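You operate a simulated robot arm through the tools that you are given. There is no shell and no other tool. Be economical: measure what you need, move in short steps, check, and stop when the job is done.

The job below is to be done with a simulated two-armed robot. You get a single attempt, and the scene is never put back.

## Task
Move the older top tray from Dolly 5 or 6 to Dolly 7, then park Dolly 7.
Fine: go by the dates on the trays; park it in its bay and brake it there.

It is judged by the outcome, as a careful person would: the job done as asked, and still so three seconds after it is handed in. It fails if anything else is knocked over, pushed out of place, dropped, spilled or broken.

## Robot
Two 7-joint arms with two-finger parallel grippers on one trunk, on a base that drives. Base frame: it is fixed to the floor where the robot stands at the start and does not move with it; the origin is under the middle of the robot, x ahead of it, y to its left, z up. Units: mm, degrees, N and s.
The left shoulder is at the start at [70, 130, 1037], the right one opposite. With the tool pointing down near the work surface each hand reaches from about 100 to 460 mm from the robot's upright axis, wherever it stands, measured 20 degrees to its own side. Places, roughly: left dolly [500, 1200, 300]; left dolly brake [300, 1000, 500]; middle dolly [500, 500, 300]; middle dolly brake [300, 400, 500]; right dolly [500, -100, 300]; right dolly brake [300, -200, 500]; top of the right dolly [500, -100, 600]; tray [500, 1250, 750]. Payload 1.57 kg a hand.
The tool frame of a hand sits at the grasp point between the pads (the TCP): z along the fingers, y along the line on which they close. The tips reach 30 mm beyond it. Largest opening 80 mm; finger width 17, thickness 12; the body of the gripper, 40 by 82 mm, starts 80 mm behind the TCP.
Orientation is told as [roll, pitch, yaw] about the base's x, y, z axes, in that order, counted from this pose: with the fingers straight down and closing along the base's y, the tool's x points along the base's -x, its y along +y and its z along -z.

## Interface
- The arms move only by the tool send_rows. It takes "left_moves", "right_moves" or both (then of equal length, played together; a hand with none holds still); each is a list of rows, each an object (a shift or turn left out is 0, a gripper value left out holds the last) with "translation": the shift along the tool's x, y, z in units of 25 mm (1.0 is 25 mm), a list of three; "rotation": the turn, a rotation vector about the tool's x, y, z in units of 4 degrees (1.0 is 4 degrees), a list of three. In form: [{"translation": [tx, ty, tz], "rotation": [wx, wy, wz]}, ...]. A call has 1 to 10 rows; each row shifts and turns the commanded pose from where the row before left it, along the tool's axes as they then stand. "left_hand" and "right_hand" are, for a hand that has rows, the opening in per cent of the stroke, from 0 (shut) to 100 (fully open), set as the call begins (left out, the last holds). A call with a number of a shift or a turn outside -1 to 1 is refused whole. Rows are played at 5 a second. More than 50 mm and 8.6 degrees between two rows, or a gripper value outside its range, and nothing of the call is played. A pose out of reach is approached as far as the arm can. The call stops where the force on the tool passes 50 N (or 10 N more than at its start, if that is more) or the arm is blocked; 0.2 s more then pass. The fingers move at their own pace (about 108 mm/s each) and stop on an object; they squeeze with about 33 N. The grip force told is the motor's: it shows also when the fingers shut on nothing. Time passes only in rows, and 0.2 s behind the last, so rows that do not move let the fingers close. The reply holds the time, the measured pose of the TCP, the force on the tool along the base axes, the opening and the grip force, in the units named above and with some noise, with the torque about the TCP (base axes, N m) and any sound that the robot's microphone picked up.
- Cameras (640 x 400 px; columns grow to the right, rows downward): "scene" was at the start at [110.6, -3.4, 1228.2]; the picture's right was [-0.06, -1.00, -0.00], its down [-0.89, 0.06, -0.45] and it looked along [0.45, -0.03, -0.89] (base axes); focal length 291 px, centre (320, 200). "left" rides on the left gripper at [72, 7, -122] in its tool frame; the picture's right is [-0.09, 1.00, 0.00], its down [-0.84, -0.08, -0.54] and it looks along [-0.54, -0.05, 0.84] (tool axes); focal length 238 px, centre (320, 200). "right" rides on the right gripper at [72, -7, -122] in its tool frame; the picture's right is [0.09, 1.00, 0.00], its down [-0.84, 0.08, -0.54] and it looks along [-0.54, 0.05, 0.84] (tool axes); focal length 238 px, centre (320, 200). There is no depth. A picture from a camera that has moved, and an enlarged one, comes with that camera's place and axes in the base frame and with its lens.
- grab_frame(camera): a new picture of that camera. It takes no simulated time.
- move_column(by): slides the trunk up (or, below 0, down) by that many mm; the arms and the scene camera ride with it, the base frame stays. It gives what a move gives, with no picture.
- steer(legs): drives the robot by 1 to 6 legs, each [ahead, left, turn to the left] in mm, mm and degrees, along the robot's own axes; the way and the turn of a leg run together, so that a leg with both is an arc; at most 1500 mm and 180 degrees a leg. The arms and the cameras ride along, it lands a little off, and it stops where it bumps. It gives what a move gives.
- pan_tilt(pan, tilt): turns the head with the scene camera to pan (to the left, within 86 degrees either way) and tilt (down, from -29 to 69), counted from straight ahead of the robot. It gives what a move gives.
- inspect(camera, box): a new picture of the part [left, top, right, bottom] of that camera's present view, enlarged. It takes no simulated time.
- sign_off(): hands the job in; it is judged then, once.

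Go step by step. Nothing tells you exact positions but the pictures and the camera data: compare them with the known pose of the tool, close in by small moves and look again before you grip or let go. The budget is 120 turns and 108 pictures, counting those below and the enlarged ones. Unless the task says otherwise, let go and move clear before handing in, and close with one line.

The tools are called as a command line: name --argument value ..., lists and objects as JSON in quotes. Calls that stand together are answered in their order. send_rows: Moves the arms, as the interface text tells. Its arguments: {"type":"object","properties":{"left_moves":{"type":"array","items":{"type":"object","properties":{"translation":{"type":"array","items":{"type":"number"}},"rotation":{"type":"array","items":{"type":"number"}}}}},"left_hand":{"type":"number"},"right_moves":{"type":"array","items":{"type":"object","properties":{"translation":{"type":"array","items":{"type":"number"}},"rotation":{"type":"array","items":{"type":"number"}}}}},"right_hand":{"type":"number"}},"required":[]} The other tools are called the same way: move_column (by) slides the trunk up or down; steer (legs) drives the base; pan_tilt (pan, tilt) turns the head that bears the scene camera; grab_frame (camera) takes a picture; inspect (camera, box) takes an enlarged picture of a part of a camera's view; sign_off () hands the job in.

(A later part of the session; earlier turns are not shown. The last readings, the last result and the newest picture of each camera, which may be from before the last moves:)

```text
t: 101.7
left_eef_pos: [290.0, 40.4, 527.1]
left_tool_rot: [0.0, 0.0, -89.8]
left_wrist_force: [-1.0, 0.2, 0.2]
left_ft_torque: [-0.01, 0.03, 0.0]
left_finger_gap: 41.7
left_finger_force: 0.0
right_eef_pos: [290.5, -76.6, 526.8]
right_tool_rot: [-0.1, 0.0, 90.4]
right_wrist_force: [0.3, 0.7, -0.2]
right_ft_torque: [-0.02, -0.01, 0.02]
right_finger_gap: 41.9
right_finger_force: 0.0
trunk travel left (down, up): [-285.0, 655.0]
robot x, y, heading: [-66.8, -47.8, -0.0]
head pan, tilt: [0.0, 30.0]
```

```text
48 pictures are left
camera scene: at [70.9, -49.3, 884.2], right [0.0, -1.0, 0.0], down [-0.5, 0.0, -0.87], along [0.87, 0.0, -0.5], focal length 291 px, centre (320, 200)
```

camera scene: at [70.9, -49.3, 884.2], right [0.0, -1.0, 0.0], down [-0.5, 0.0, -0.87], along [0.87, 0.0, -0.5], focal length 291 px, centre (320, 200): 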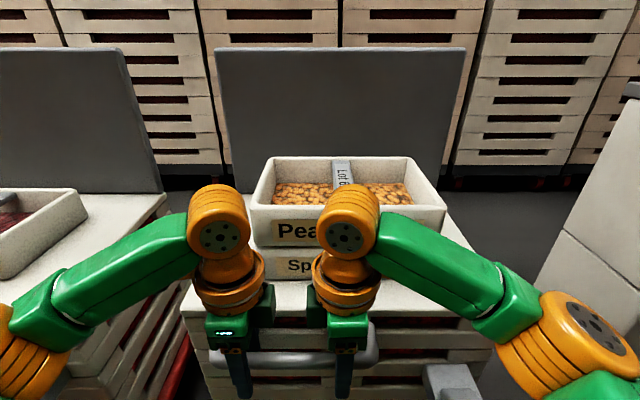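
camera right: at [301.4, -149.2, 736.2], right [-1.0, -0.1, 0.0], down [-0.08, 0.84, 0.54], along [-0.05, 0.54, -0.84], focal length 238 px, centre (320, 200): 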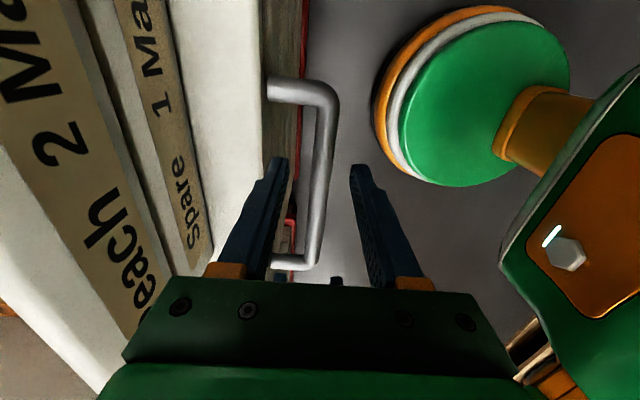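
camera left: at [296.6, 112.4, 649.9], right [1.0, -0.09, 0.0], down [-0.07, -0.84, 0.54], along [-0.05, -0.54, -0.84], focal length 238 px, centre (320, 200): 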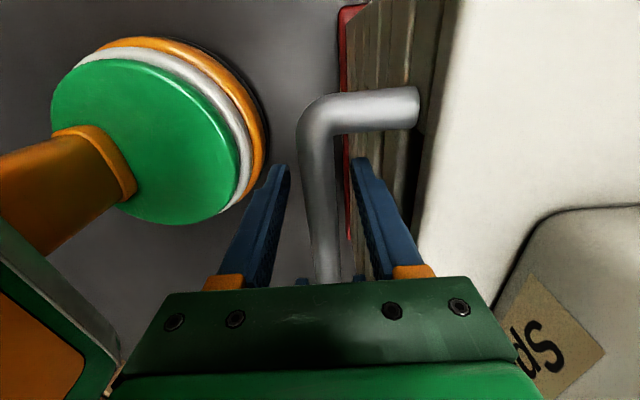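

Bar is between both finger pairs; close.

send_rows --left_moves '[{}, {}, {}]' --right_moves '[{}, {}, {}]' --left_hand 0 --right_hand 0

send_rows --left_moves '[{"translation": [0, 0.2, 0]}, {"translation": [0, 0.2, 0]}, {}]' --right_moves '[{"translation": [0, -0.2, 0]}, {"translation": [0, -0.2, 0]}, {}]'

```text
t: 102.5
left_eef_pos: [289.2, 41.7, 528.0]
left_tool_rot: [0.0, 0.0, -89.6]
left_wrist_force: [-1.7, 0.1, -4.5]
left_ft_torque: [0.06, -0.02, -0.27]
left_finger_gap: 19.8
left_finger_force: 33.5
right_eef_pos: [289.1, -77.2, 527.8]
right_tool_rot: [0.1, 0.1, 90.5]
right_wrist_force: [-8.3, -1.4, -4.8]
right_ft_torque: [0.08, 0.02, -0.28]
right_finger_gap: 19.6
right_finger_force: 33.4
trunk travel left (down, up): [-285.0, 655.0]
robot x, y, heading: [-69.5, -50.9, -0.1]
head pan, tilt: [0.0, 30.0]
```

```text
t: 103.0
left_eef_pos: [290.5, 40.6, 527.7]
left_tool_rot: [-0.4, 0.1, -90.1]
left_wrist_force: [-12.2, 2.3, -3.3]
left_ft_torque: [-0.55, 0.27, 0.04]
left_finger_gap: 19.6
left_finger_force: 33.1
right_eef_pos: [289.8, -77.5, 526.3]
right_tool_rot: [0.7, 0.1, 90.6]
right_wrist_force: [-15.3, -4.5, -4.5]
right_ft_torque: [0.64, 0.16, -0.48]
right_finger_gap: 19.8
right_finger_force: 33.9
trunk travel left (down, up): [-285.0, 655.0]
robot x, y, heading: [-73.8, -51.8, -0.1]
head pan, tilt: [0.0, 30.0]
stopped in row 2 (right hand): the force on the tool passed its limit at 55 N (the readings are from after the stop); the commanded pose is now the measured one
```

The dolly doesn't give: it is braked with the lever up. I'll let go with the right hand (left keeps hold) and look at the lever with it.

send_rows --right_moves '[{}, {}]' --right_hand 55

send_rows --right_moves '[{"translation": [0, 0, -0.6]}, {"translation": [0, 0, -0.8]}, {"translation": [0, 0, -0.8]}, {"translation": [0, 0, -0.8]}, {"translation": [0, 0, -0.8]}, {"translation": [0, 0.6, -0.8]}, {"translation": [0.6, 0.8, -0.8]}, {"translation": [0.6, 0.6, 0]}]'

grab_frame --camera "right"

pan_tilt --pan -30 --tilt 55

grab_frame --camera "scene"

```text
t: 103.6
left_eef_pos: [291.5, 41.9, 528.2]
left_tool_rot: [-0.5, 0.2, -90.0]
left_wrist_force: [-27.5, -2.0, -2.4]
left_ft_torque: [0.06, 0.18, 0.0]
left_finger_gap: 19.9
left_finger_force: 34.2
right_eef_pos: [290.9, -77.1, 526.7]
right_tool_rot: [0.3, 0.2, 90.7]
right_wrist_force: [-0.5, 0.1, 0.2]
right_ft_torque: [0.0, 0.01, 0.01]
right_finger_gap: 43.7
right_finger_force: 0.1
trunk travel left (down, up): [-285.0, 655.0]
robot x, y, heading: [-67.9, -51.3, -0.3]
head pan, tilt: [0.0, 30.0]
```

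```text
t: 105.4
left_eef_pos: [289.4, 40.4, 528.1]
left_tool_rot: [-0.4, 0.2, -90.0]
left_wrist_force: [-31.7, -2.9, -9.6]
left_ft_torque: [0.14, 0.01, -0.03]
left_finger_gap: 19.7
left_finger_force: 34.3
right_eef_pos: [242.5, -105.2, 664.4]
right_tool_rot: [0.4, 0.2, 90.8]
right_wrist_force: [0.3, 0.5, 0.4]
right_ft_torque: [0.02, 0.02, 0.0]
right_finger_gap: 43.8
right_finger_force: 0.1
trunk travel left (down, up): [-285.0, 655.0]
robot x, y, heading: [-71.9, -48.9, -0.1]
head pan, tilt: [0.0, 30.0]
```

```text
47 pictures are left
camera right: at [250.6, -176.5, 785.2], right [-0.99, -0.1, 0.01], down [-0.08, 0.84, 0.54], along [-0.06, 0.54, -0.84], focal length 238 px, centre (320, 200)
```

right: 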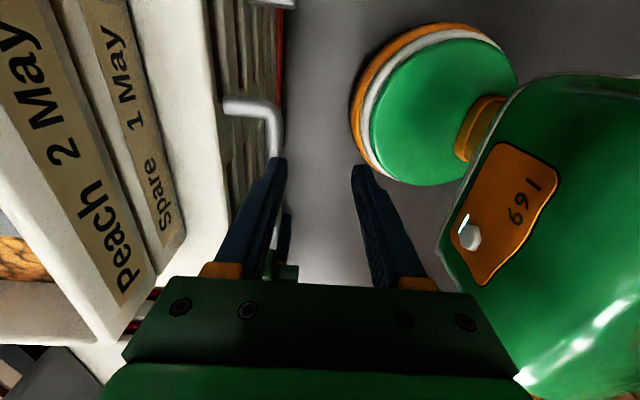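

```text
t: 106.4
left_eef_pos: [290.8, 40.6, 528.2]
left_tool_rot: [-0.4, 0.1, -90.1]
left_wrist_force: [-28.7, -1.5, -7.7]
left_ft_torque: [-0.01, 0.1, -0.04]
left_finger_gap: 19.7
left_finger_force: 33.2
right_eef_pos: [242.9, -104.4, 664.3]
right_tool_rot: [0.5, 0.2, 90.6]
right_wrist_force: [-0.8, 1.1, -0.3]
right_ft_torque: [0.02, 0.0, 0.02]
right_finger_gap: 44.0
right_finger_force: 0.0
trunk travel left (down, up): [-285.0, 655.0]
robot x, y, heading: [-67.6, -49.0, -0.3]
head pan, tilt: [-30.0, 55.0]
```

```text
46 pictures are left
camera scene: at [38.4, -85.4, 848.7], right [-0.5, -0.87, 0.0], down [-0.71, 0.41, -0.58], along [0.5, -0.29, -0.82], focal length 291 px, centre (320, 200)
```

scene: 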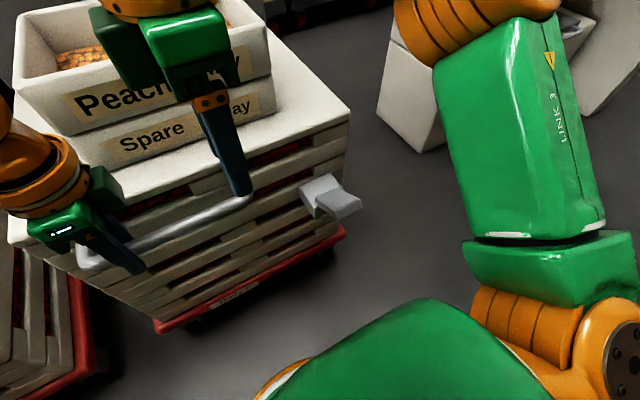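

inspect --camera "scene" --box '[270, 150, 390, 230]'

send_rows --left_moves '[{"translation": [0, -0.15, 0]}, {}]' --right_moves '[{"translation": [0, 0, 0]}, {}]'

```text
5.00 times, centred on (330, 190) of scene
camera zoom: at [38.4, -85.4, 848.7], right [-0.5, -0.87, 0.0], down [-0.71, 0.41, -0.58], along [0.5, -0.29, -0.82], focal length 1454 px, centre (270, 250)
```

zoom: 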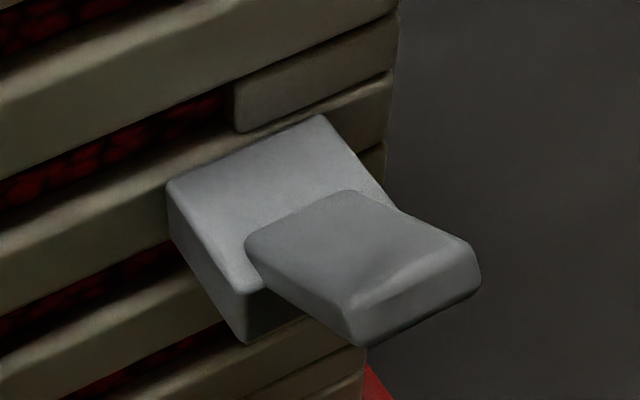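

```text
t: 107.0
left_eef_pos: [289.5, 41.4, 527.6]
left_tool_rot: [-0.2, 0.1, -89.8]
left_wrist_force: [12.9, 1.7, 15.2]
left_ft_torque: [0.4, -0.22, -0.1]
left_finger_gap: 20.0
left_finger_force: 33.6
right_eef_pos: [245.1, -105.4, 663.3]
right_tool_rot: [0.7, 0.3, 90.6]
right_wrist_force: [0.3, 0.5, 0.3]
right_ft_torque: [0.01, -0.03, 0.0]
right_finger_gap: 43.8
right_finger_force: 0.1
trunk travel left (down, up): [-285.0, 655.0]
robot x, y, heading: [-68.3, -52.2, -0.0]
head pan, tilt: [-30.0, 55.0]
```

The brake paddle slopes up from about [286, -240, 455] to its tip [223, -240, 500]. I'll close the right hand, move above it, then press down.

send_rows --right_moves '[{"translation": [0.9, 0, 0]}, {"translation": [0.9, 0, 0]}, {"translation": [0.9, 0, 0]}, {"translation": [0.9, 0, 0.5]}, {"translation": [0.9, 0.15, 0.8]}, {"translation": [0.9, 0.15, 0.8]}, {"translation": [0, 0, 0.8]}, {"translation": [0, 0, 0.8]}]' --right_hand 0

inspect --camera "scene" --box '[220, 80, 460, 260]'

```text
t: 108.8
left_eef_pos: [289.0, 40.4, 525.9]
left_tool_rot: [-0.7, 0.2, -89.9]
left_wrist_force: [32.1, 0.5, 22.7]
left_ft_torque: [0.09, -0.18, -0.02]
left_finger_gap: 19.7
left_finger_force: 33.4
right_eef_pos: [238.9, -243.1, 569.1]
right_tool_rot: [0.8, 0.1, 90.6]
right_wrist_force: [-0.6, -0.8, 0.5]
right_ft_torque: [0.0, -0.01, -0.03]
right_finger_gap: 0.1
right_finger_force: 21.4
trunk travel left (down, up): [-285.0, 655.0]
robot x, y, heading: [-66.0, -48.7, 0.0]
head pan, tilt: [-30.0, 55.0]
```

```text
2.22 times, centred on (340, 170) of scene
camera zoom: at [43.4, -86.1, 847.9], right [-0.5, -0.87, 0.0], down [-0.71, 0.41, -0.57], along [0.49, -0.29, -0.82], focal length 646 px, centre (276, 267)
```

zoom: 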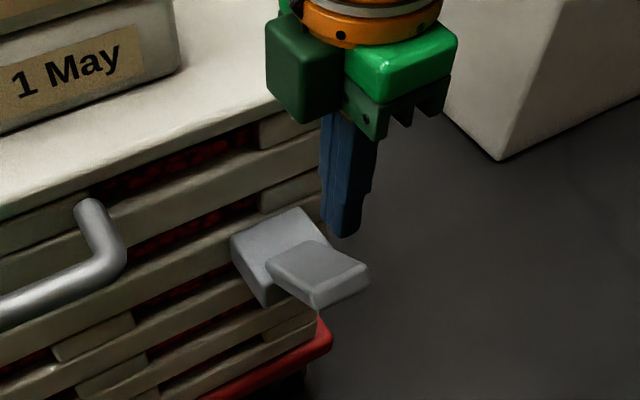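

Positioned above the paddle. Press down in small steps.

send_rows --right_moves '[{"translation": [0, 0, 0.8]}, {"translation": [0, 0, 0.8]}, {"translation": [0, 0, 0.4]}, {"translation": [0, 0, 0.4]}, {"translation": [0, 0, 0.4]}, {"translation": [0, 0, 0.4]}]' --left_moves '[{"translation": [0, 0.12, 0]}, {}, {}, {}, {}, {}]'

inspect --camera "scene" --box '[220, 80, 460, 260]'

```text
t: 109.8
left_eef_pos: [290.7, 40.5, 525.8]
left_tool_rot: [-0.5, 0.1, -90.1]
left_wrist_force: [1.0, 0.2, 0.1]
left_ft_torque: [-0.18, 0.16, -0.04]
left_finger_gap: 19.7
left_finger_force: 33.6
right_eef_pos: [236.6, -242.0, 515.8]
right_tool_rot: [0.1, 0.3, 90.6]
right_wrist_force: [1.5, -1.7, 28.0]
right_ft_torque: [0.16, 0.01, 0.12]
right_finger_gap: 0.0
right_finger_force: 21.5
trunk travel left (down, up): [-285.0, 655.0]
robot x, y, heading: [-70.3, -48.8, -0.4]
head pan, tilt: [-30.0, 55.0]
stopped in row 5 (right hand): the force on the tool passed its limit at 66 N (the readings are from after the stop); the commanded pose is now the measured one
```

```text
2.22 times, centred on (340, 170) of scene
camera zoom: at [38.7, -84.3, 849.0], right [-0.5, -0.86, 0.0], down [-0.71, 0.41, -0.58], along [0.5, -0.29, -0.82], focal length 646 px, centre (276, 267)
```

zoom: 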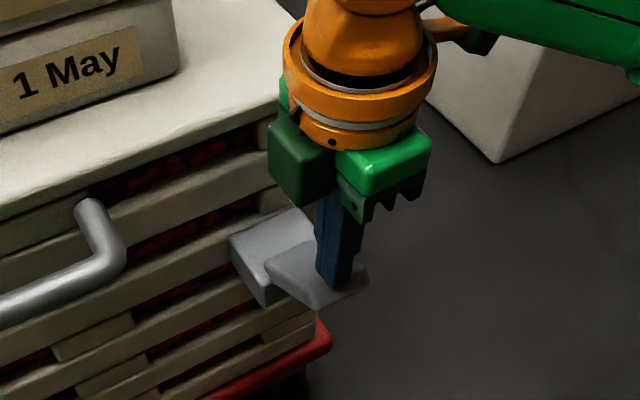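

It won't go down: the paddle is already at its lower (braked) stop, so releasing means lifting it. I'll raise the right hand and turn it back to yaw 0 to grip the paddle by its sides.

send_rows --right_moves '[{"translation": [0, 0, -0.8]}, {"translation": [0, 0, -0.8]}, {"translation": [0, 0, -0.8], "rotation": [0, 0, 1]}, {"translation": [0, 0, -0.8], "rotation": [0, 0, 1]}, {"translation": [0, 0, -0.8], "rotation": [0, 0, 1]}, {"rotation": [0, 0, 1]}, {"rotation": [0, 0, 1]}, {"rotation": [0, 0, 1]}, {"rotation": [0, 0, 1]}, {"rotation": [0, 0, 1]}]'

send_rows --right_moves '[{"rotation": [0, 0, 1]}, {"rotation": [0, 0, 1]}, {"rotation": [0, 0, 1]}, {"rotation": [0, 0, 1]}, {"rotation": [0, 0, 1]}, {"rotation": [0, 0, 1]}, {"rotation": [0, 0, 1]}, {"rotation": [0, 0, 1]}, {"rotation": [0, 0, 1]}, {"rotation": [0, 0, 1]}]' --right_hand 100

send_rows --right_moves '[{"rotation": [0, 0, 1]}, {"rotation": [0, 0, 1]}, {"rotation": [0, 0, 1]}, {"rotation": [0, 0, 1]}, {"rotation": [0, 0, 0.65]}]'

grab_frame --camera "right"

grab_frame --camera "scene"

```text
t: 112.0
left_eef_pos: [289.4, 40.6, 525.6]
left_tool_rot: [-0.5, 0.1, -90.1]
left_wrist_force: [1.1, 12.7, 20.9]
left_ft_torque: [0.32, 0.02, 0.03]
left_finger_gap: 19.8
left_finger_force: 33.8
right_eef_pos: [235.6, -244.1, 613.5]
right_tool_rot: [0.1, 0.3, 58.6]
right_wrist_force: [-0.1, -0.1, 0.0]
right_ft_torque: [-0.01, -0.03, -0.02]
right_finger_gap: 0.2
right_finger_force: 21.6
trunk travel left (down, up): [-285.0, 655.0]
robot x, y, heading: [-67.9, -50.0, -0.2]
head pan, tilt: [-30.0, 55.0]
```

```text
t: 114.2
left_eef_pos: [289.7, 40.9, 526.8]
left_tool_rot: [-0.5, 0.2, -90.1]
left_wrist_force: [2.2, 11.9, 22.8]
left_ft_torque: [-0.04, 0.04, 0.06]
left_finger_gap: 19.5
left_finger_force: 33.8
right_eef_pos: [235.8, -242.3, 613.6]
right_tool_rot: [-0.2, 0.3, 18.6]
right_wrist_force: [-0.3, 0.2, 0.4]
right_ft_torque: [0.0, 0.02, -0.01]
right_finger_gap: 79.8
right_finger_force: 0.1
trunk travel left (down, up): [-285.0, 655.0]
robot x, y, heading: [-70.2, -48.6, -0.3]
head pan, tilt: [-30.0, 55.0]
```

```text
t: 115.4
left_eef_pos: [289.6, 40.5, 525.9]
left_tool_rot: [-0.5, 0.2, -90.2]
left_wrist_force: [1.2, 12.2, 20.4]
left_ft_torque: [-0.05, -0.03, 0.01]
left_finger_gap: 19.7
left_finger_force: 33.6
right_eef_pos: [235.4, -242.6, 613.9]
right_tool_rot: [-0.3, 0.2, 0.0]
right_wrist_force: [-0.5, -0.5, 0.4]
right_ft_torque: [-0.02, 0.01, 0.02]
right_finger_gap: 79.9
right_finger_force: 0.0
trunk travel left (down, up): [-285.0, 655.0]
robot x, y, heading: [-72.6, -48.2, -0.4]
head pan, tilt: [-30.0, 55.0]
```

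```text
42 pictures are left
camera right: at [164.3, -248.5, 734.9], right [-0.09, 1.0, 0.0], down [0.84, 0.08, 0.54], along [0.54, 0.05, -0.84], focal length 238 px, centre (320, 200)
```

right: 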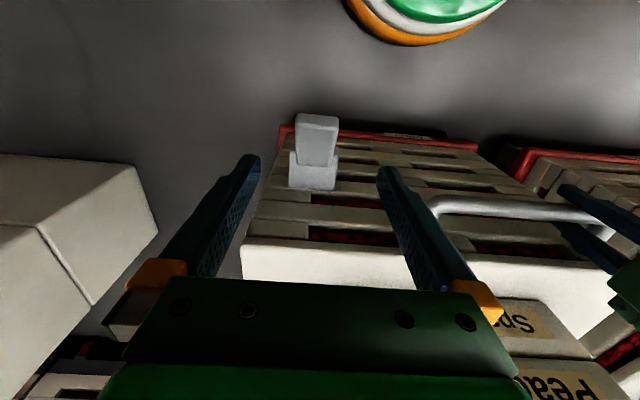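

```text
41 pictures are left
camera scene: at [38.7, -84.8, 848.6], right [-0.5, -0.86, 0.0], down [-0.71, 0.41, -0.58], along [0.5, -0.29, -0.82], focal length 291 px, centre (320, 200)
```

scene: 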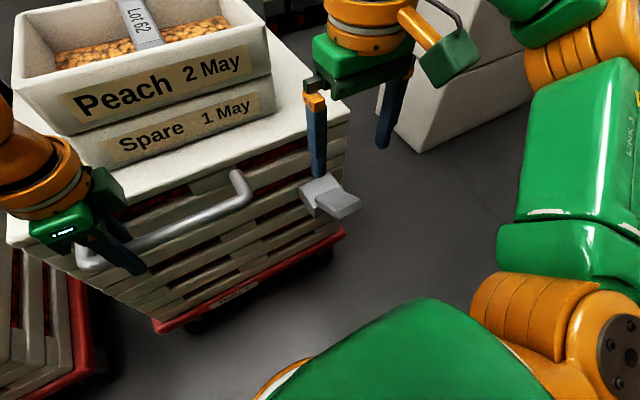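

Paddle is centred at y≈-244, 40 mm wide. Lower around it and grip.

send_rows --right_moves '[{"translation": [0, -0.04, 0.9]}, {"translation": [0, 0, 0.9]}, {"translation": [0, 0, 0.9]}, {"translation": [0, 0, 0.9]}, {"translation": [0, 0, 0.9]}, {"translation": [0, 0, 0.75]}, {}]'

send_rows --right_moves '[{}, {}, {}]' --right_hand 0

inspect --camera "scene" --box '[220, 80, 460, 260]'

```text
t: 117.0
left_eef_pos: [291.5, 40.3, 525.7]
left_tool_rot: [-0.4, 0.1, -90.1]
left_wrist_force: [-1.7, 10.4, 17.3]
left_ft_torque: [0.01, 0.02, 0.02]
left_finger_gap: 19.7
left_finger_force: 34.0
right_eef_pos: [234.5, -244.2, 482.1]
right_tool_rot: [-0.3, 0.2, 0.1]
right_wrist_force: [0.3, -0.2, 0.6]
right_ft_torque: [-0.01, 0.01, 0.0]
right_finger_gap: 80.1
right_finger_force: 0.1
trunk travel left (down, up): [-285.0, 655.0]
robot x, y, heading: [-65.3, -47.4, -0.4]
head pan, tilt: [-30.0, 55.0]
```

```text
t: 117.8
left_eef_pos: [290.1, 40.3, 524.6]
left_tool_rot: [-0.7, 0.4, -90.0]
left_wrist_force: [-3.3, 27.5, -0.4]
left_ft_torque: [-0.01, -0.01, 0.02]
left_finger_gap: 20.2
left_finger_force: 33.8
right_eef_pos: [235.4, -247.0, 482.4]
right_tool_rot: [-0.4, 0.1, -0.3]
right_wrist_force: [0.1, -42.4, 14.9]
right_ft_torque: [0.04, -0.8, -0.07]
right_finger_gap: 47.8
right_finger_force: 44.9
trunk travel left (down, up): [-285.0, 655.0]
robot x, y, heading: [-71.8, -49.6, 0.0]
head pan, tilt: [-30.0, 55.0]
```

```text
2.22 times, centred on (340, 170) of scene
camera zoom: at [38.9, -87.1, 848.5], right [-0.5, -0.86, 0.0], down [-0.71, 0.41, -0.58], along [0.5, -0.29, -0.82], focal length 646 px, centre (276, 267)
```

zoom: 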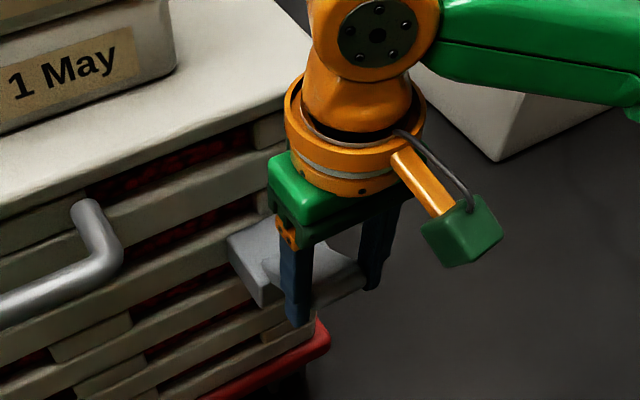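

Gripped, but with a side load: shift the hand about 4 mm toward −y to relieve it.

send_rows --right_moves '[{"translation": [0, -0.14, 0]}, {}]'

```text
t: 118.4
left_eef_pos: [290.6, 38.7, 526.2]
left_tool_rot: [-0.6, 0.2, -90.2]
left_wrist_force: [-6.5, 4.9, -1.5]
left_ft_torque: [0.92, -0.02, 0.06]
left_finger_gap: 19.8
left_finger_force: 33.2
right_eef_pos: [234.3, -247.1, 482.1]
right_tool_rot: [0.0, 0.2, 0.1]
right_wrist_force: [-1.5, -10.7, 7.6]
right_ft_torque: [-0.26, -0.33, -0.6]
right_finger_gap: 47.7
right_finger_force: 45.2
trunk travel left (down, up): [-285.0, 655.0]
robot x, y, heading: [-67.8, -50.9, -0.4]
head pan, tilt: [-30.0, 55.0]
```

Now lift along an arc about the pivot.

send_rows --right_moves '[{"translation": [-0.11, 0, -0.17]}, {"translation": [-0.11, 0, -0.17]}, {"translation": [-0.14, 0, -0.15]}, {"translation": [-0.14, 0, -0.15]}, {}]'

inspect --camera "scene" --box '[220, 80, 460, 260]'

```text
t: 119.6
left_eef_pos: [289.9, 38.8, 525.7]
left_tool_rot: [-0.6, 0.0, -90.2]
left_wrist_force: [-13.3, -24.6, 1.8]
left_ft_torque: [-0.12, -0.05, 0.13]
left_finger_gap: 19.4
left_finger_force: 33.4
right_eef_pos: [248.2, -247.0, 497.9]
right_tool_rot: [0.0, 0.3, 0.3]
right_wrist_force: [-10.3, 35.6, -14.3]
right_ft_torque: [0.4, 1.28, -0.04]
right_finger_gap: 47.6
right_finger_force: 45.0
trunk travel left (down, up): [-285.0, 655.0]
robot x, y, heading: [-70.5, -51.5, 0.0]
head pan, tilt: [-30.0, 55.0]
```

```text
2.22 times, centred on (340, 170) of scene
camera zoom: at [39.7, -85.5, 848.3], right [-0.5, -0.86, 0.0], down [-0.71, 0.41, -0.57], along [0.5, -0.29, -0.82], focal length 646 px, centre (276, 267)
```

zoom: 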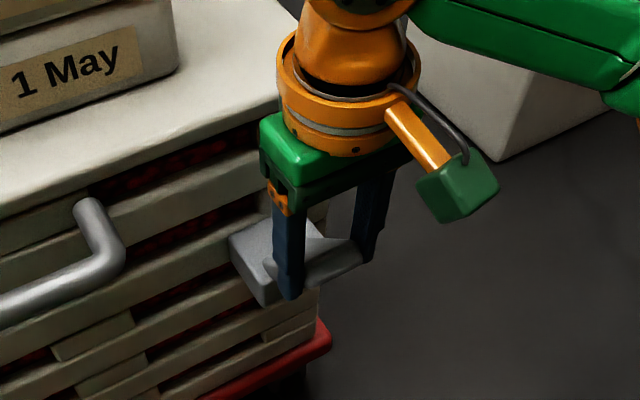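

The paddle rises with the hand. Continue the arc.

send_rows --right_moves '[{"translation": [-0.16, 0.08, -0.12]}, {"translation": [-0.16, 0, -0.12]}, {"translation": [-0.18, 0, -0.09]}, {"translation": [-0.18, 0, -0.09]}, {}]'

inspect --camera "scene" --box '[220, 80, 460, 260]'

```text
t: 120.8
left_eef_pos: [292.0, 39.6, 525.7]
left_tool_rot: [-0.6, 0.2, -90.0]
left_wrist_force: [27.5, -10.8, 9.2]
left_ft_torque: [-0.35, -0.12, 0.08]
left_finger_gap: 19.9
left_finger_force: 34.2
right_eef_pos: [265.1, -246.8, 507.7]
right_tool_rot: [-0.3, 0.5, 0.0]
right_wrist_force: [-21.9, 11.7, 6.5]
right_ft_torque: [0.59, 1.49, 0.04]
right_finger_gap: 47.7
right_finger_force: 45.4
trunk travel left (down, up): [-285.0, 655.0]
robot x, y, heading: [-70.2, -50.2, -0.1]
head pan, tilt: [-30.0, 55.0]
```

```text
2.22 times, centred on (340, 170) of scene
camera zoom: at [40.9, -86.0, 848.5], right [-0.5, -0.86, 0.0], down [-0.71, 0.41, -0.57], along [0.5, -0.29, -0.82], focal length 646 px, centre (276, 267)
```

zoom: 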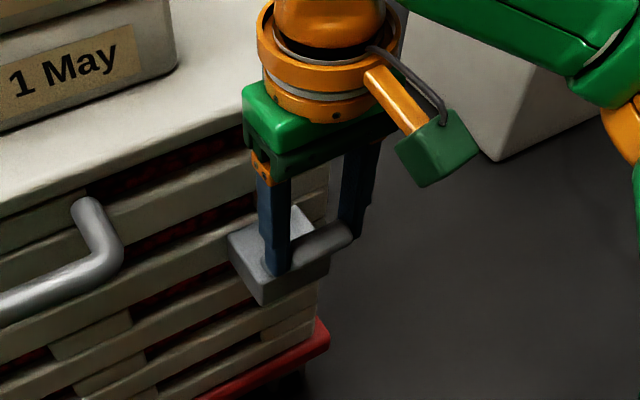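

send_rows --right_moves '[{"translation": [-0.2, 0, -0.07]}, {"translation": [-0.2, 0, -0.05]}, {"translation": [-0.2, 0, -0.02]}, {"translation": [-0.2, 0, 0]}, {}]'

inspect --camera "scene" --box '[220, 80, 460, 260]'

```text
t: 122.0
left_eef_pos: [291.0, 39.1, 525.0]
left_tool_rot: [-0.6, 0.4, -90.1]
left_wrist_force: [24.0, -7.8, 3.2]
left_ft_torque: [0.49, 0.04, 0.06]
left_finger_gap: 20.0
left_finger_force: 33.8
right_eef_pos: [286.2, -246.9, 513.1]
right_tool_rot: [-0.1, 0.3, 0.0]
right_wrist_force: [-19.1, 1.1, 17.7]
right_ft_torque: [0.4, 1.33, 0.14]
right_finger_gap: 47.7
right_finger_force: 44.8
trunk travel left (down, up): [-285.0, 655.0]
robot x, y, heading: [-67.6, -52.4, -0.1]
head pan, tilt: [-30.0, 55.0]
```

```text
2.22 times, centred on (340, 170) of scene
camera zoom: at [39.7, -86.1, 848.5], right [-0.5, -0.86, 0.0], down [-0.71, 0.41, -0.57], along [0.5, -0.29, -0.82], focal length 646 px, centre (276, 267)
```

zoom: 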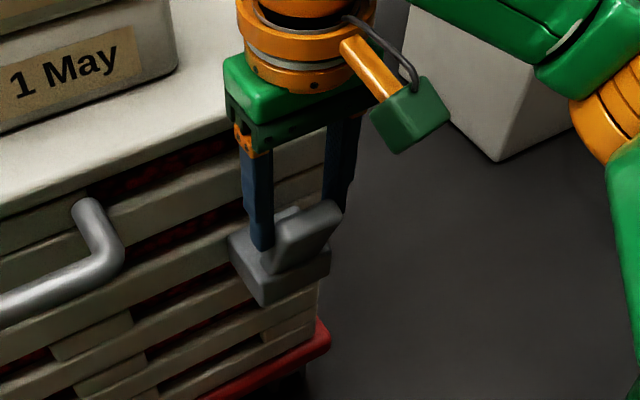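

send_rows --right_moves '[{"translation": [-0.2, 0, 0.02]}, {"translation": [-0.2, 0, 0.04]}, {"translation": [-0.2, 0, 0.06]}, {"translation": [-0.2, 0, 0.08]}, {}]'

inspect --camera "scene" --box '[220, 80, 460, 260]'

```text
t: 123.2
left_eef_pos: [290.7, 40.1, 525.1]
left_tool_rot: [-0.7, 0.3, -90.0]
left_wrist_force: [12.0, 3.6, -7.6]
left_ft_torque: [-0.53, -0.02, 0.04]
left_finger_gap: 19.6
left_finger_force: 33.3
right_eef_pos: [305.3, -246.7, 505.4]
right_tool_rot: [-0.2, 0.3, -0.1]
right_wrist_force: [-8.4, -23.2, 27.7]
right_ft_torque: [-0.03, 0.85, 0.21]
right_finger_gap: 47.3
right_finger_force: 44.8
trunk travel left (down, up): [-285.0, 655.0]
robot x, y, heading: [-70.9, -53.1, -0.1]
head pan, tilt: [-30.0, 55.0]
```

```text
2.22 times, centred on (340, 170) of scene
camera zoom: at [39.5, -86.3, 848.4], right [-0.5, -0.86, 0.0], down [-0.71, 0.41, -0.57], along [0.5, -0.29, -0.82], focal length 646 px, centre (276, 267)
```

zoom: 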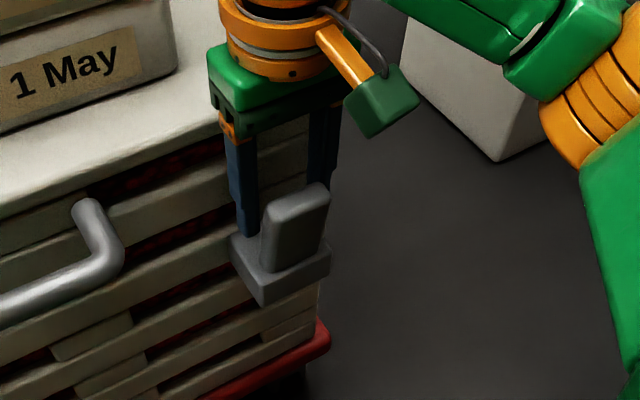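

The paddle is now upright or past it. Open the right hand, rise, and test whether the dolly rolls.

send_rows --right_moves '[{}, {}]' --right_hand 100

send_rows --right_moves '[{"translation": [0, 0, -0.8]}, {"translation": [0, 0, -0.8]}, {"translation": [0, 0, -0.8]}, {"translation": [0.3, 0, -0.8]}]'

inspect --camera "scene" --box '[220, 80, 460, 260]'

send_rows --left_moves '[{"translation": [0, 0.2, 0]}, {"translation": [0, 0.2, 0]}, {"translation": [0, 0.2, 0]}, {}]'

```text
t: 123.8
left_eef_pos: [290.1, 40.7, 525.0]
left_tool_rot: [-0.7, 0.3, -90.2]
left_wrist_force: [-4.1, -4.1, 5.8]
left_ft_torque: [-0.18, 0.06, -0.02]
left_finger_gap: 19.8
left_finger_force: 33.3
right_eef_pos: [305.4, -245.5, 505.6]
right_tool_rot: [-0.1, 0.3, 0.0]
right_wrist_force: [1.1, -0.4, 0.2]
right_ft_torque: [-0.04, -0.03, -0.02]
right_finger_gap: 80.2
right_finger_force: 0.1
trunk travel left (down, up): [-285.0, 655.0]
robot x, y, heading: [-69.3, -49.6, -0.1]
head pan, tilt: [-30.0, 55.0]
```

```text
t: 124.8
left_eef_pos: [291.5, 39.5, 525.4]
left_tool_rot: [-0.5, 0.3, -90.0]
left_wrist_force: [-5.0, -2.1, 4.6]
left_ft_torque: [-0.21, -0.06, 0.05]
left_finger_gap: 19.7
left_finger_force: 33.7
right_eef_pos: [298.5, -245.7, 587.5]
right_tool_rot: [-0.2, 0.3, 0.2]
right_wrist_force: [0.4, -0.3, -0.5]
right_ft_torque: [-0.01, -0.04, 0.01]
right_finger_gap: 79.8
right_finger_force: 0.1
trunk travel left (down, up): [-285.0, 655.0]
robot x, y, heading: [-70.8, -51.4, -0.1]
head pan, tilt: [-30.0, 55.0]
```

```text
2.22 times, centred on (340, 170) of scene
camera zoom: at [39.9, -86.3, 848.3], right [-0.5, -0.86, 0.0], down [-0.71, 0.41, -0.57], along [0.5, -0.29, -0.82], focal length 646 px, centre (276, 267)
```

zoom: 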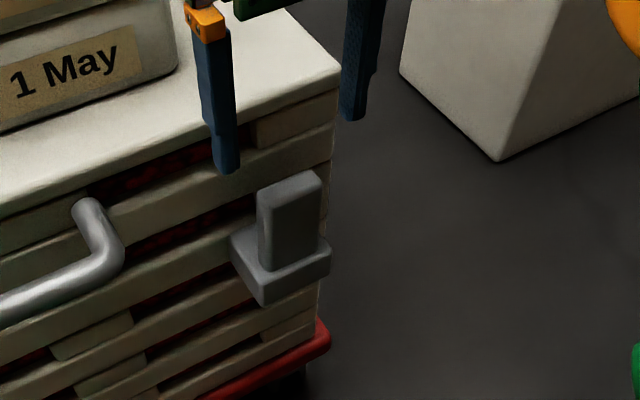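

```text
t: 125.8
left_eef_pos: [307.2, 38.6, 524.9]
left_tool_rot: [-0.5, 0.2, -90.0]
left_wrist_force: [0.4, 1.4, 11.5]
left_ft_torque: [0.39, -0.03, 0.04]
left_finger_gap: 19.7
left_finger_force: 33.8
right_eef_pos: [297.8, -245.8, 586.6]
right_tool_rot: [-0.2, 0.3, 0.1]
right_wrist_force: [0.0, 0.2, 1.1]
right_ft_torque: [0.0, -0.01, 0.0]
right_finger_gap: 79.9
right_finger_force: 0.0
trunk travel left (down, up): [-285.0, 655.0]
robot x, y, heading: [-71.6, -52.9, -0.3]
head pan, tilt: [-30.0, 55.0]
```

Released: the dolly rolled 16 mm freely. I'll turn the right hand again and put it back on the handle so both hands keep the dolly straight.

send_rows --right_moves '[{"translation": [0.6, 0, -0.8], "rotation": [0, 0, -1]}, {"translation": [0.6, 0, -0.4], "rotation": [0, 0, -1]}, {"translation": [0.4, 0, 0], "rotation": [0, 0, -1]}, {"rotation": [0, 0, -1]}, {"rotation": [0, 0, -1]}, {"rotation": [0, 0, -1]}, {"rotation": [0, 0, -1]}, {"rotation": [0, 0, -1]}, {"rotation": [0, 0, -1]}, {"rotation": [0, 0, -1]}]' --right_hand 52

send_rows --right_moves '[{"rotation": [0, 0, -1]}, {"rotation": [0, 0, -1]}, {"rotation": [0, 0, -1]}, {"rotation": [0, 0, -1]}, {"rotation": [0, 0, -1]}, {"rotation": [0, 0, -1]}, {"rotation": [0, 0, -1]}, {"rotation": [0, 0, -1]}, {"rotation": [0, 0, -1]}, {"rotation": [0, 0, -1]}]'

send_rows --right_moves '[{"rotation": [0, 0, -1]}, {"rotation": [0, 0, -1]}, {"rotation": [0, 0, -0.5]}]'

```text
t: 128.0
left_eef_pos: [305.8, 39.0, 523.8]
left_tool_rot: [-0.5, 0.2, -90.1]
left_wrist_force: [5.7, 4.0, 19.3]
left_ft_torque: [0.2, -0.02, 0.0]
left_finger_gap: 19.8
left_finger_force: 33.6
right_eef_pos: [258.3, -248.1, 616.9]
right_tool_rot: [0.0, 0.3, 40.3]
right_wrist_force: [-0.5, 0.2, -0.9]
right_ft_torque: [-0.02, 0.0, -0.01]
right_finger_gap: 41.8
right_finger_force: 0.0
trunk travel left (down, up): [-285.0, 655.0]
robot x, y, heading: [-69.5, -49.6, -0.1]
head pan, tilt: [-30.0, 55.0]
```

```text
t: 130.2
left_eef_pos: [306.0, 40.7, 525.4]
left_tool_rot: [-0.7, 0.3, -90.0]
left_wrist_force: [2.3, 4.2, 17.1]
left_ft_torque: [-0.07, 0.03, 0.03]
left_finger_gap: 19.6
left_finger_force: 34.0
right_eef_pos: [259.4, -247.5, 616.8]
right_tool_rot: [0.2, 0.2, 80.1]
right_wrist_force: [-0.4, -0.5, -0.2]
right_ft_torque: [0.02, -0.04, 0.01]
right_finger_gap: 41.7
right_finger_force: 0.1
trunk travel left (down, up): [-285.0, 655.0]
robot x, y, heading: [-69.0, -49.8, -0.3]
head pan, tilt: [-30.0, 55.0]
```

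```text
t: 131.0
left_eef_pos: [305.3, 39.8, 525.3]
left_tool_rot: [-0.6, 0.2, -90.1]
left_wrist_force: [1.3, 3.1, 15.5]
left_ft_torque: [-0.1, -0.03, 0.03]
left_finger_gap: 19.7
left_finger_force: 33.8
right_eef_pos: [256.8, -248.4, 615.7]
right_tool_rot: [0.2, 0.2, 90.1]
right_wrist_force: [-0.1, -0.1, 0.2]
right_ft_torque: [-0.01, 0.0, 0.0]
right_finger_gap: 41.9
right_finger_force: 0.0
trunk travel left (down, up): [-285.0, 655.0]
robot x, y, heading: [-66.9, -45.6, -0.2]
head pan, tilt: [-30.0, 55.0]
```

send_rows --right_moves '[{"translation": [-0.98, 0, 0]}, {"translation": [-0.98, 0, 0]}, {"translation": [-0.98, 0, 0]}, {"translation": [-0.98, 0, 0]}, {"translation": [-0.98, -0.65, 0]}, {"translation": [-0.98, -0.65, 0]}, {"translation": [-0.96, -0.66, 0]}, {}]'

grab_frame --camera "right"

```text
t: 132.8
left_eef_pos: [305.8, 38.6, 524.9]
left_tool_rot: [-0.5, 0.2, -90.0]
left_wrist_force: [-0.7, 3.5, 12.6]
left_ft_torque: [-0.04, 0.01, -0.02]
left_finger_gap: 19.6
left_finger_force: 33.8
right_eef_pos: [306.4, -77.4, 616.2]
right_tool_rot: [0.2, 0.2, 90.1]
right_wrist_force: [0.4, -0.1, 0.3]
right_ft_torque: [0.02, 0.04, -0.01]
right_finger_gap: 41.8
right_finger_force: 0.1
trunk travel left (down, up): [-285.0, 655.0]
robot x, y, heading: [-69.6, -52.2, -0.2]
head pan, tilt: [-30.0, 55.0]
```

```text
34 pictures are left
camera right: at [314.2, -148.6, 736.9], right [-1.0, -0.09, 0.0], down [-0.08, 0.84, 0.54], along [-0.05, 0.54, -0.84], focal length 238 px, centre (320, 200)
```

right: 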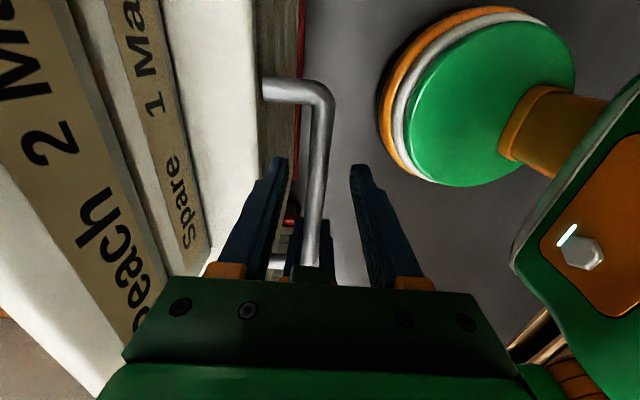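

send_rows --right_moves '[{"translation": [0, 0, 0.6]}, {"translation": [0, 0, 0.6]}, {"translation": [0, 0, 0.6]}, {"translation": [0, 0, 0.6]}, {"translation": [0, 0, 0.6]}, {"translation": [0, 0, 0.55]}, {}]'

send_rows --right_moves '[{}, {}, {}]' --right_hand 0

pan_tilt --pan 0 --tilt 40

grab_frame --camera "scene"

```text
t: 134.4
left_eef_pos: [305.6, 39.6, 524.3]
left_tool_rot: [-0.6, 0.2, -90.1]
left_wrist_force: [-3.0, 2.1, 10.2]
left_ft_torque: [-0.11, -0.01, 0.03]
left_finger_gap: 19.7
left_finger_force: 33.3
right_eef_pos: [306.0, -76.3, 527.0]
right_tool_rot: [0.2, 0.3, 89.9]
right_wrist_force: [0.7, -0.4, 0.7]
right_ft_torque: [0.02, 0.01, -0.01]
right_finger_gap: 41.6
right_finger_force: 0.0
trunk travel left (down, up): [-285.0, 655.0]
robot x, y, heading: [-67.1, -52.8, -0.2]
head pan, tilt: [-30.0, 55.0]
```

```text
t: 135.2
left_eef_pos: [306.0, 38.5, 525.6]
left_tool_rot: [-0.7, 0.2, -90.1]
left_wrist_force: [-3.4, 3.4, 10.7]
left_ft_torque: [-0.12, 0.0, -0.02]
left_finger_gap: 20.0
left_finger_force: 33.6
right_eef_pos: [305.3, -76.4, 527.6]
right_tool_rot: [0.3, 0.3, 90.1]
right_wrist_force: [-2.1, -0.2, -2.0]
right_ft_torque: [0.21, 0.02, -0.08]
right_finger_gap: 19.7
right_finger_force: 33.5
trunk travel left (down, up): [-285.0, 655.0]
robot x, y, heading: [-69.2, -45.7, -0.4]
head pan, tilt: [-30.0, 55.0]
```

```text
t: 136.2
left_eef_pos: [307.0, 40.2, 525.3]
left_tool_rot: [-0.6, 0.3, -90.2]
left_wrist_force: [-1.8, 0.8, 10.3]
left_ft_torque: [0.13, 0.01, 0.01]
left_finger_gap: 19.7
left_finger_force: 33.7
right_eef_pos: [305.8, -76.7, 527.7]
right_tool_rot: [0.4, 0.1, 90.1]
right_wrist_force: [-3.2, 0.3, -3.2]
right_ft_torque: [-0.03, 0.0, -0.09]
right_finger_gap: 19.7
right_finger_force: 33.8
trunk travel left (down, up): [-285.0, 655.0]
robot x, y, heading: [-67.5, -48.0, -0.2]
head pan, tilt: [0.0, 40.0]
```

```text
33 pictures are left
camera scene: at [62.2, -50.0, 869.1], right [0.0, -1.0, 0.0], down [-0.64, 0.0, -0.77], along [0.77, 0.0, -0.64], focal length 291 px, centre (320, 200)
```

scene: 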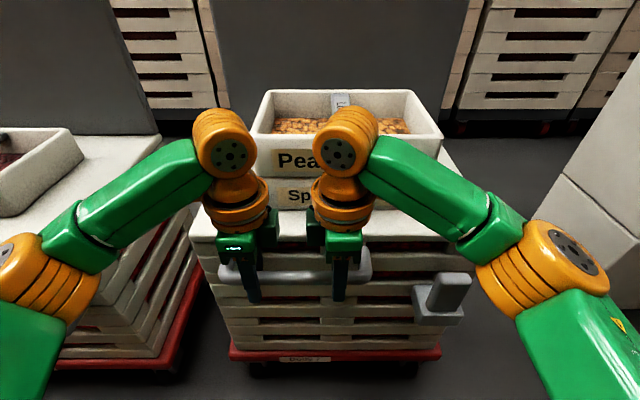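

Both hands hold the handle and the lever is up. Drive forward 150 mm first and check.

steer --legs '[[150, 0, 0]]'

grab_frame --camera "scene"

```text
t: 137.5
left_eef_pos: [458.0, 39.8, 524.6]
left_tool_rot: [-0.6, 0.3, -90.0]
left_wrist_force: [4.7, 4.7, 13.7]
left_ft_torque: [-0.76, 0.0, 0.05]
left_finger_gap: 19.8
left_finger_force: 33.7
right_eef_pos: [456.8, -76.1, 527.9]
right_tool_rot: [0.4, 0.2, 90.0]
right_wrist_force: [0.6, -1.7, 2.8]
right_ft_torque: [0.69, 0.05, -0.08]
right_finger_gap: 19.6
right_finger_force: 33.6
trunk travel left (down, up): [-285.0, 655.0]
robot x, y, heading: [83.9, -53.5, -0.3]
head pan, tilt: [0.0, 40.0]
```

```text
32 pictures are left
camera scene: at [213.7, -50.0, 869.1], right [0.0, -1.0, 0.0], down [-0.64, 0.0, -0.77], along [0.77, 0.0, -0.64], focal length 291 px, centre (320, 200)
```

scene: 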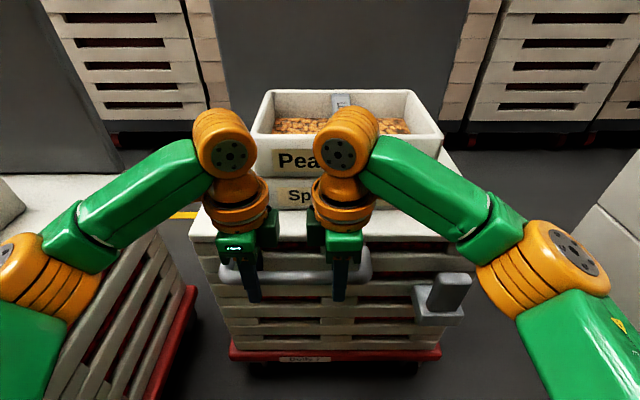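

The dolly rolls straight. But the left elbow would come near Dolly 6's backboard as I go on, so I'll release, shift the robot 85 mm right, and regrip at the same places.

send_rows --left_moves '[{}, {}]' --right_moves '[{}, {}]' --left_hand 52 --right_hand 52

send_rows --left_moves '[{"translation": [0, 0, -0.8]}, {"translation": [0, 0, -0.8]}, {"translation": [0, 0, -0.8]}, {"translation": [0, 0, -0.8]}]' --right_moves '[{"translation": [0, 0, -0.8]}, {"translation": [0, 0, -0.8]}, {"translation": [0, 0, -0.8]}, {"translation": [0, 0, -0.8]}]'

steer --legs '[[-40, -85, 0]]'

send_rows --left_moves '[{"translation": [0.85, 0.4, 0]}, {"translation": [0.85, 0.4, 0]}, {"translation": [0.85, 0.4, 0]}, {"translation": [0.85, 0.4, 0]}, {}]' --right_moves '[{"translation": [-0.85, -0.4, 0]}, {"translation": [-0.85, -0.4, 0]}, {"translation": [-0.85, -0.4, 0]}, {"translation": [-0.85, -0.4, 0]}, {}]'

grab_frame --camera "left"

grab_frame --camera "right"

```text
t: 138.1
left_eef_pos: [459.0, 39.8, 523.6]
left_tool_rot: [-0.7, 0.3, -90.0]
left_wrist_force: [-0.6, -0.7, 0.4]
left_ft_torque: [0.02, -0.01, -0.01]
left_finger_gap: 41.6
left_finger_force: 0.1
right_eef_pos: [457.5, -77.3, 526.3]
right_tool_rot: [0.4, 0.1, 89.9]
right_wrist_force: [-0.2, -0.4, 0.7]
right_ft_torque: [0.0, -0.02, -0.04]
right_finger_gap: 41.6
right_finger_force: 0.0
trunk travel left (down, up): [-285.0, 655.0]
robot x, y, heading: [85.5, -50.0, -0.2]
head pan, tilt: [0.0, 40.0]
```

```text
t: 139.1
left_eef_pos: [458.8, 38.5, 604.5]
left_tool_rot: [-0.7, 0.2, -90.0]
left_wrist_force: [0.2, -0.4, 0.8]
left_ft_torque: [0.03, 0.02, -0.02]
left_finger_gap: 41.5
left_finger_force: 0.0
right_eef_pos: [457.2, -76.5, 605.9]
right_tool_rot: [0.4, 0.2, 90.0]
right_wrist_force: [-0.2, 0.4, 0.9]
right_ft_torque: [-0.01, 0.02, 0.01]
right_finger_gap: 41.5
right_finger_force: 0.0
trunk travel left (down, up): [-285.0, 655.0]
robot x, y, heading: [82.9, -56.2, -0.2]
head pan, tilt: [0.0, 40.0]
```

```text
t: 140.2
left_eef_pos: [420.1, -47.2, 604.5]
left_tool_rot: [-0.6, 0.2, -90.0]
left_wrist_force: [0.1, -0.4, -0.3]
left_ft_torque: [0.02, -0.02, 0.03]
left_finger_gap: 41.7
left_finger_force: 0.1
right_eef_pos: [416.2, -162.5, 605.7]
right_tool_rot: [0.5, 0.1, 90.0]
right_wrist_force: [-0.1, -0.3, 0.2]
right_ft_torque: [-0.01, -0.01, -0.01]
right_finger_gap: 41.8
right_finger_force: 0.1
trunk travel left (down, up): [-285.0, 655.0]
robot x, y, heading: [43.5, -137.1, -0.4]
head pan, tilt: [0.0, 40.0]
```

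```text
t: 141.4
left_eef_pos: [461.2, 39.4, 602.9]
left_tool_rot: [-0.6, 0.2, -90.0]
left_wrist_force: [0.3, -0.5, 1.0]
left_ft_torque: [0.01, -0.03, 0.01]
left_finger_gap: 41.7
left_finger_force: 0.0
right_eef_pos: [433.7, -102.0, 600.8]
right_tool_rot: [0.5, 0.2, 90.0]
right_wrist_force: [0.3, 0.0, -1.0]
right_ft_torque: [0.0, 0.04, 0.01]
right_finger_gap: 41.7
right_finger_force: 0.1
right hand out of reach, approached as far as the arm can: row 3, 4
trunk travel left (down, up): [-285.0, 655.0]
robot x, y, heading: [40.8, -136.8, -0.3]
head pan, tilt: [0.0, 40.0]
```

```text
31 pictures are left
camera left: at [468.9, 109.8, 726.3], right [1.0, -0.09, -0.01], down [-0.07, -0.84, 0.54], along [-0.06, -0.54, -0.84], focal length 238 px, centre (320, 200)
```

left: 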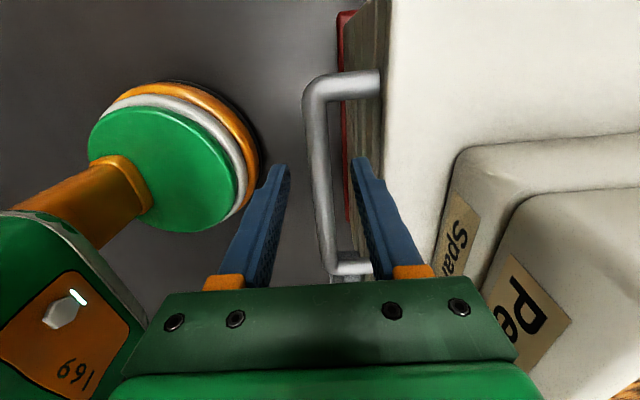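

```text
30 pictures are left
camera right: at [441.0, -173.0, 722.0], right [-1.0, -0.09, 0.01], down [-0.07, 0.84, 0.54], along [-0.06, 0.54, -0.84], focal length 238 px, centre (320, 200)
```

right: 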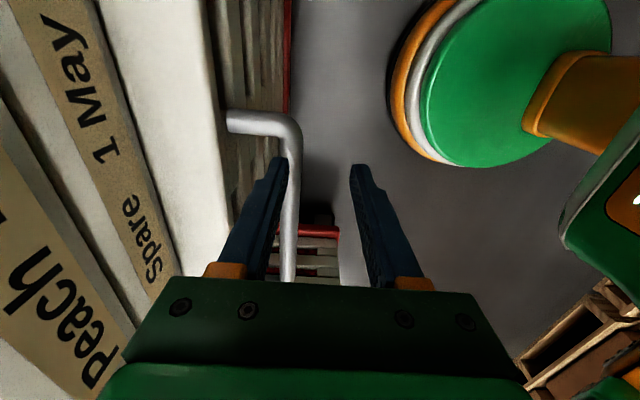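

The right arm can't reach that far across. I'll bring the robot 40 mm closer and grip with the right hand nearer the handle's right end (y≈-98) instead.

send_rows --left_moves '[{"translation": [-0.4, -0.9, 0]}, {"translation": [-0.4, -0.9, 0]}]' --right_moves '[{"translation": [0, 0.7, 0]}, {"translation": [0, 0.7, 0]}]'

steer --legs '[[42, 0, 0]]'

```text
t: 142.1
left_eef_pos: [414.9, 17.5, 604.4]
left_tool_rot: [-0.7, 0.1, -90.0]
left_wrist_force: [-0.1, -0.2, -0.3]
left_ft_torque: [-0.02, 0.02, 0.03]
left_finger_gap: 41.6
left_finger_force: 0.2
right_eef_pos: [398.6, -100.9, 601.2]
right_tool_rot: [0.5, 0.2, 89.9]
right_wrist_force: [-0.1, -0.3, -0.6]
right_ft_torque: [-0.03, 0.04, 0.0]
right_finger_gap: 41.5
right_finger_force: 0.0
trunk travel left (down, up): [-285.0, 655.0]
robot x, y, heading: [45.3, -136.7, -0.6]
head pan, tilt: [0.0, 40.0]
```

```text
t: 142.9
left_eef_pos: [456.4, 16.4, 604.5]
left_tool_rot: [-0.8, 0.3, -90.2]
left_wrist_force: [-0.1, -0.1, 0.7]
left_ft_torque: [-0.02, 0.03, -0.01]
left_finger_gap: 41.7
left_finger_force: 0.1
right_eef_pos: [439.4, -102.1, 601.4]
right_tool_rot: [0.4, 0.2, 89.9]
right_wrist_force: [0.1, 0.6, -0.1]
right_ft_torque: [-0.01, 0.07, 0.03]
right_finger_gap: 41.5
right_finger_force: 0.1
trunk travel left (down, up): [-285.0, 655.0]
robot x, y, heading: [80.5, -135.8, -0.1]
head pan, tilt: [0.0, 40.0]
```

send_rows --left_moves '[{"translation": [0, 0.04, 0]}, {}]' --right_moves '[{"translation": [-0.15, -0.37, 0]}, {"translation": [-0.15, -0.37, 0]}]'

grab_frame --camera "right"

```text
t: 143.5
left_eef_pos: [458.3, 18.5, 605.0]
left_tool_rot: [-0.7, 0.2, -90.1]
left_wrist_force: [0.1, 0.3, -0.1]
left_ft_torque: [0.0, -0.03, 0.0]
left_finger_gap: 41.7
left_finger_force: 0.1
right_eef_pos: [457.4, -93.5, 603.0]
right_tool_rot: [0.4, 0.1, 90.0]
right_wrist_force: [-0.8, 0.5, 0.0]
right_ft_torque: [0.02, 0.0, 0.04]
right_finger_gap: 41.7
right_finger_force: 0.1
trunk travel left (down, up): [-285.0, 655.0]
robot x, y, heading: [87.0, -135.9, -0.2]
head pan, tilt: [0.0, 40.0]
```

```text
29 pictures are left
camera right: at [465.2, -164.9, 722.2], right [-1.0, -0.09, 0.01], down [-0.07, 0.84, 0.54], along [-0.06, 0.54, -0.84], focal length 238 px, centre (320, 200)
```

right: 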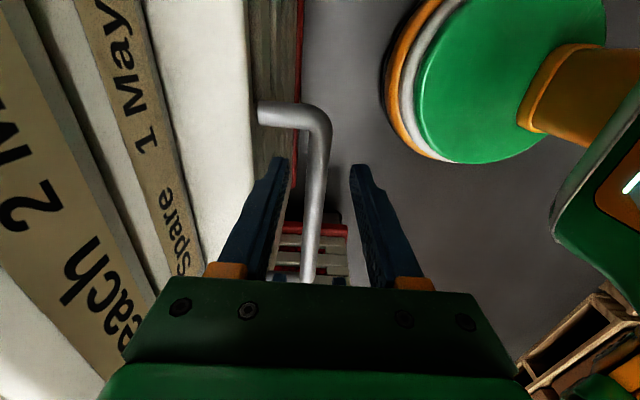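

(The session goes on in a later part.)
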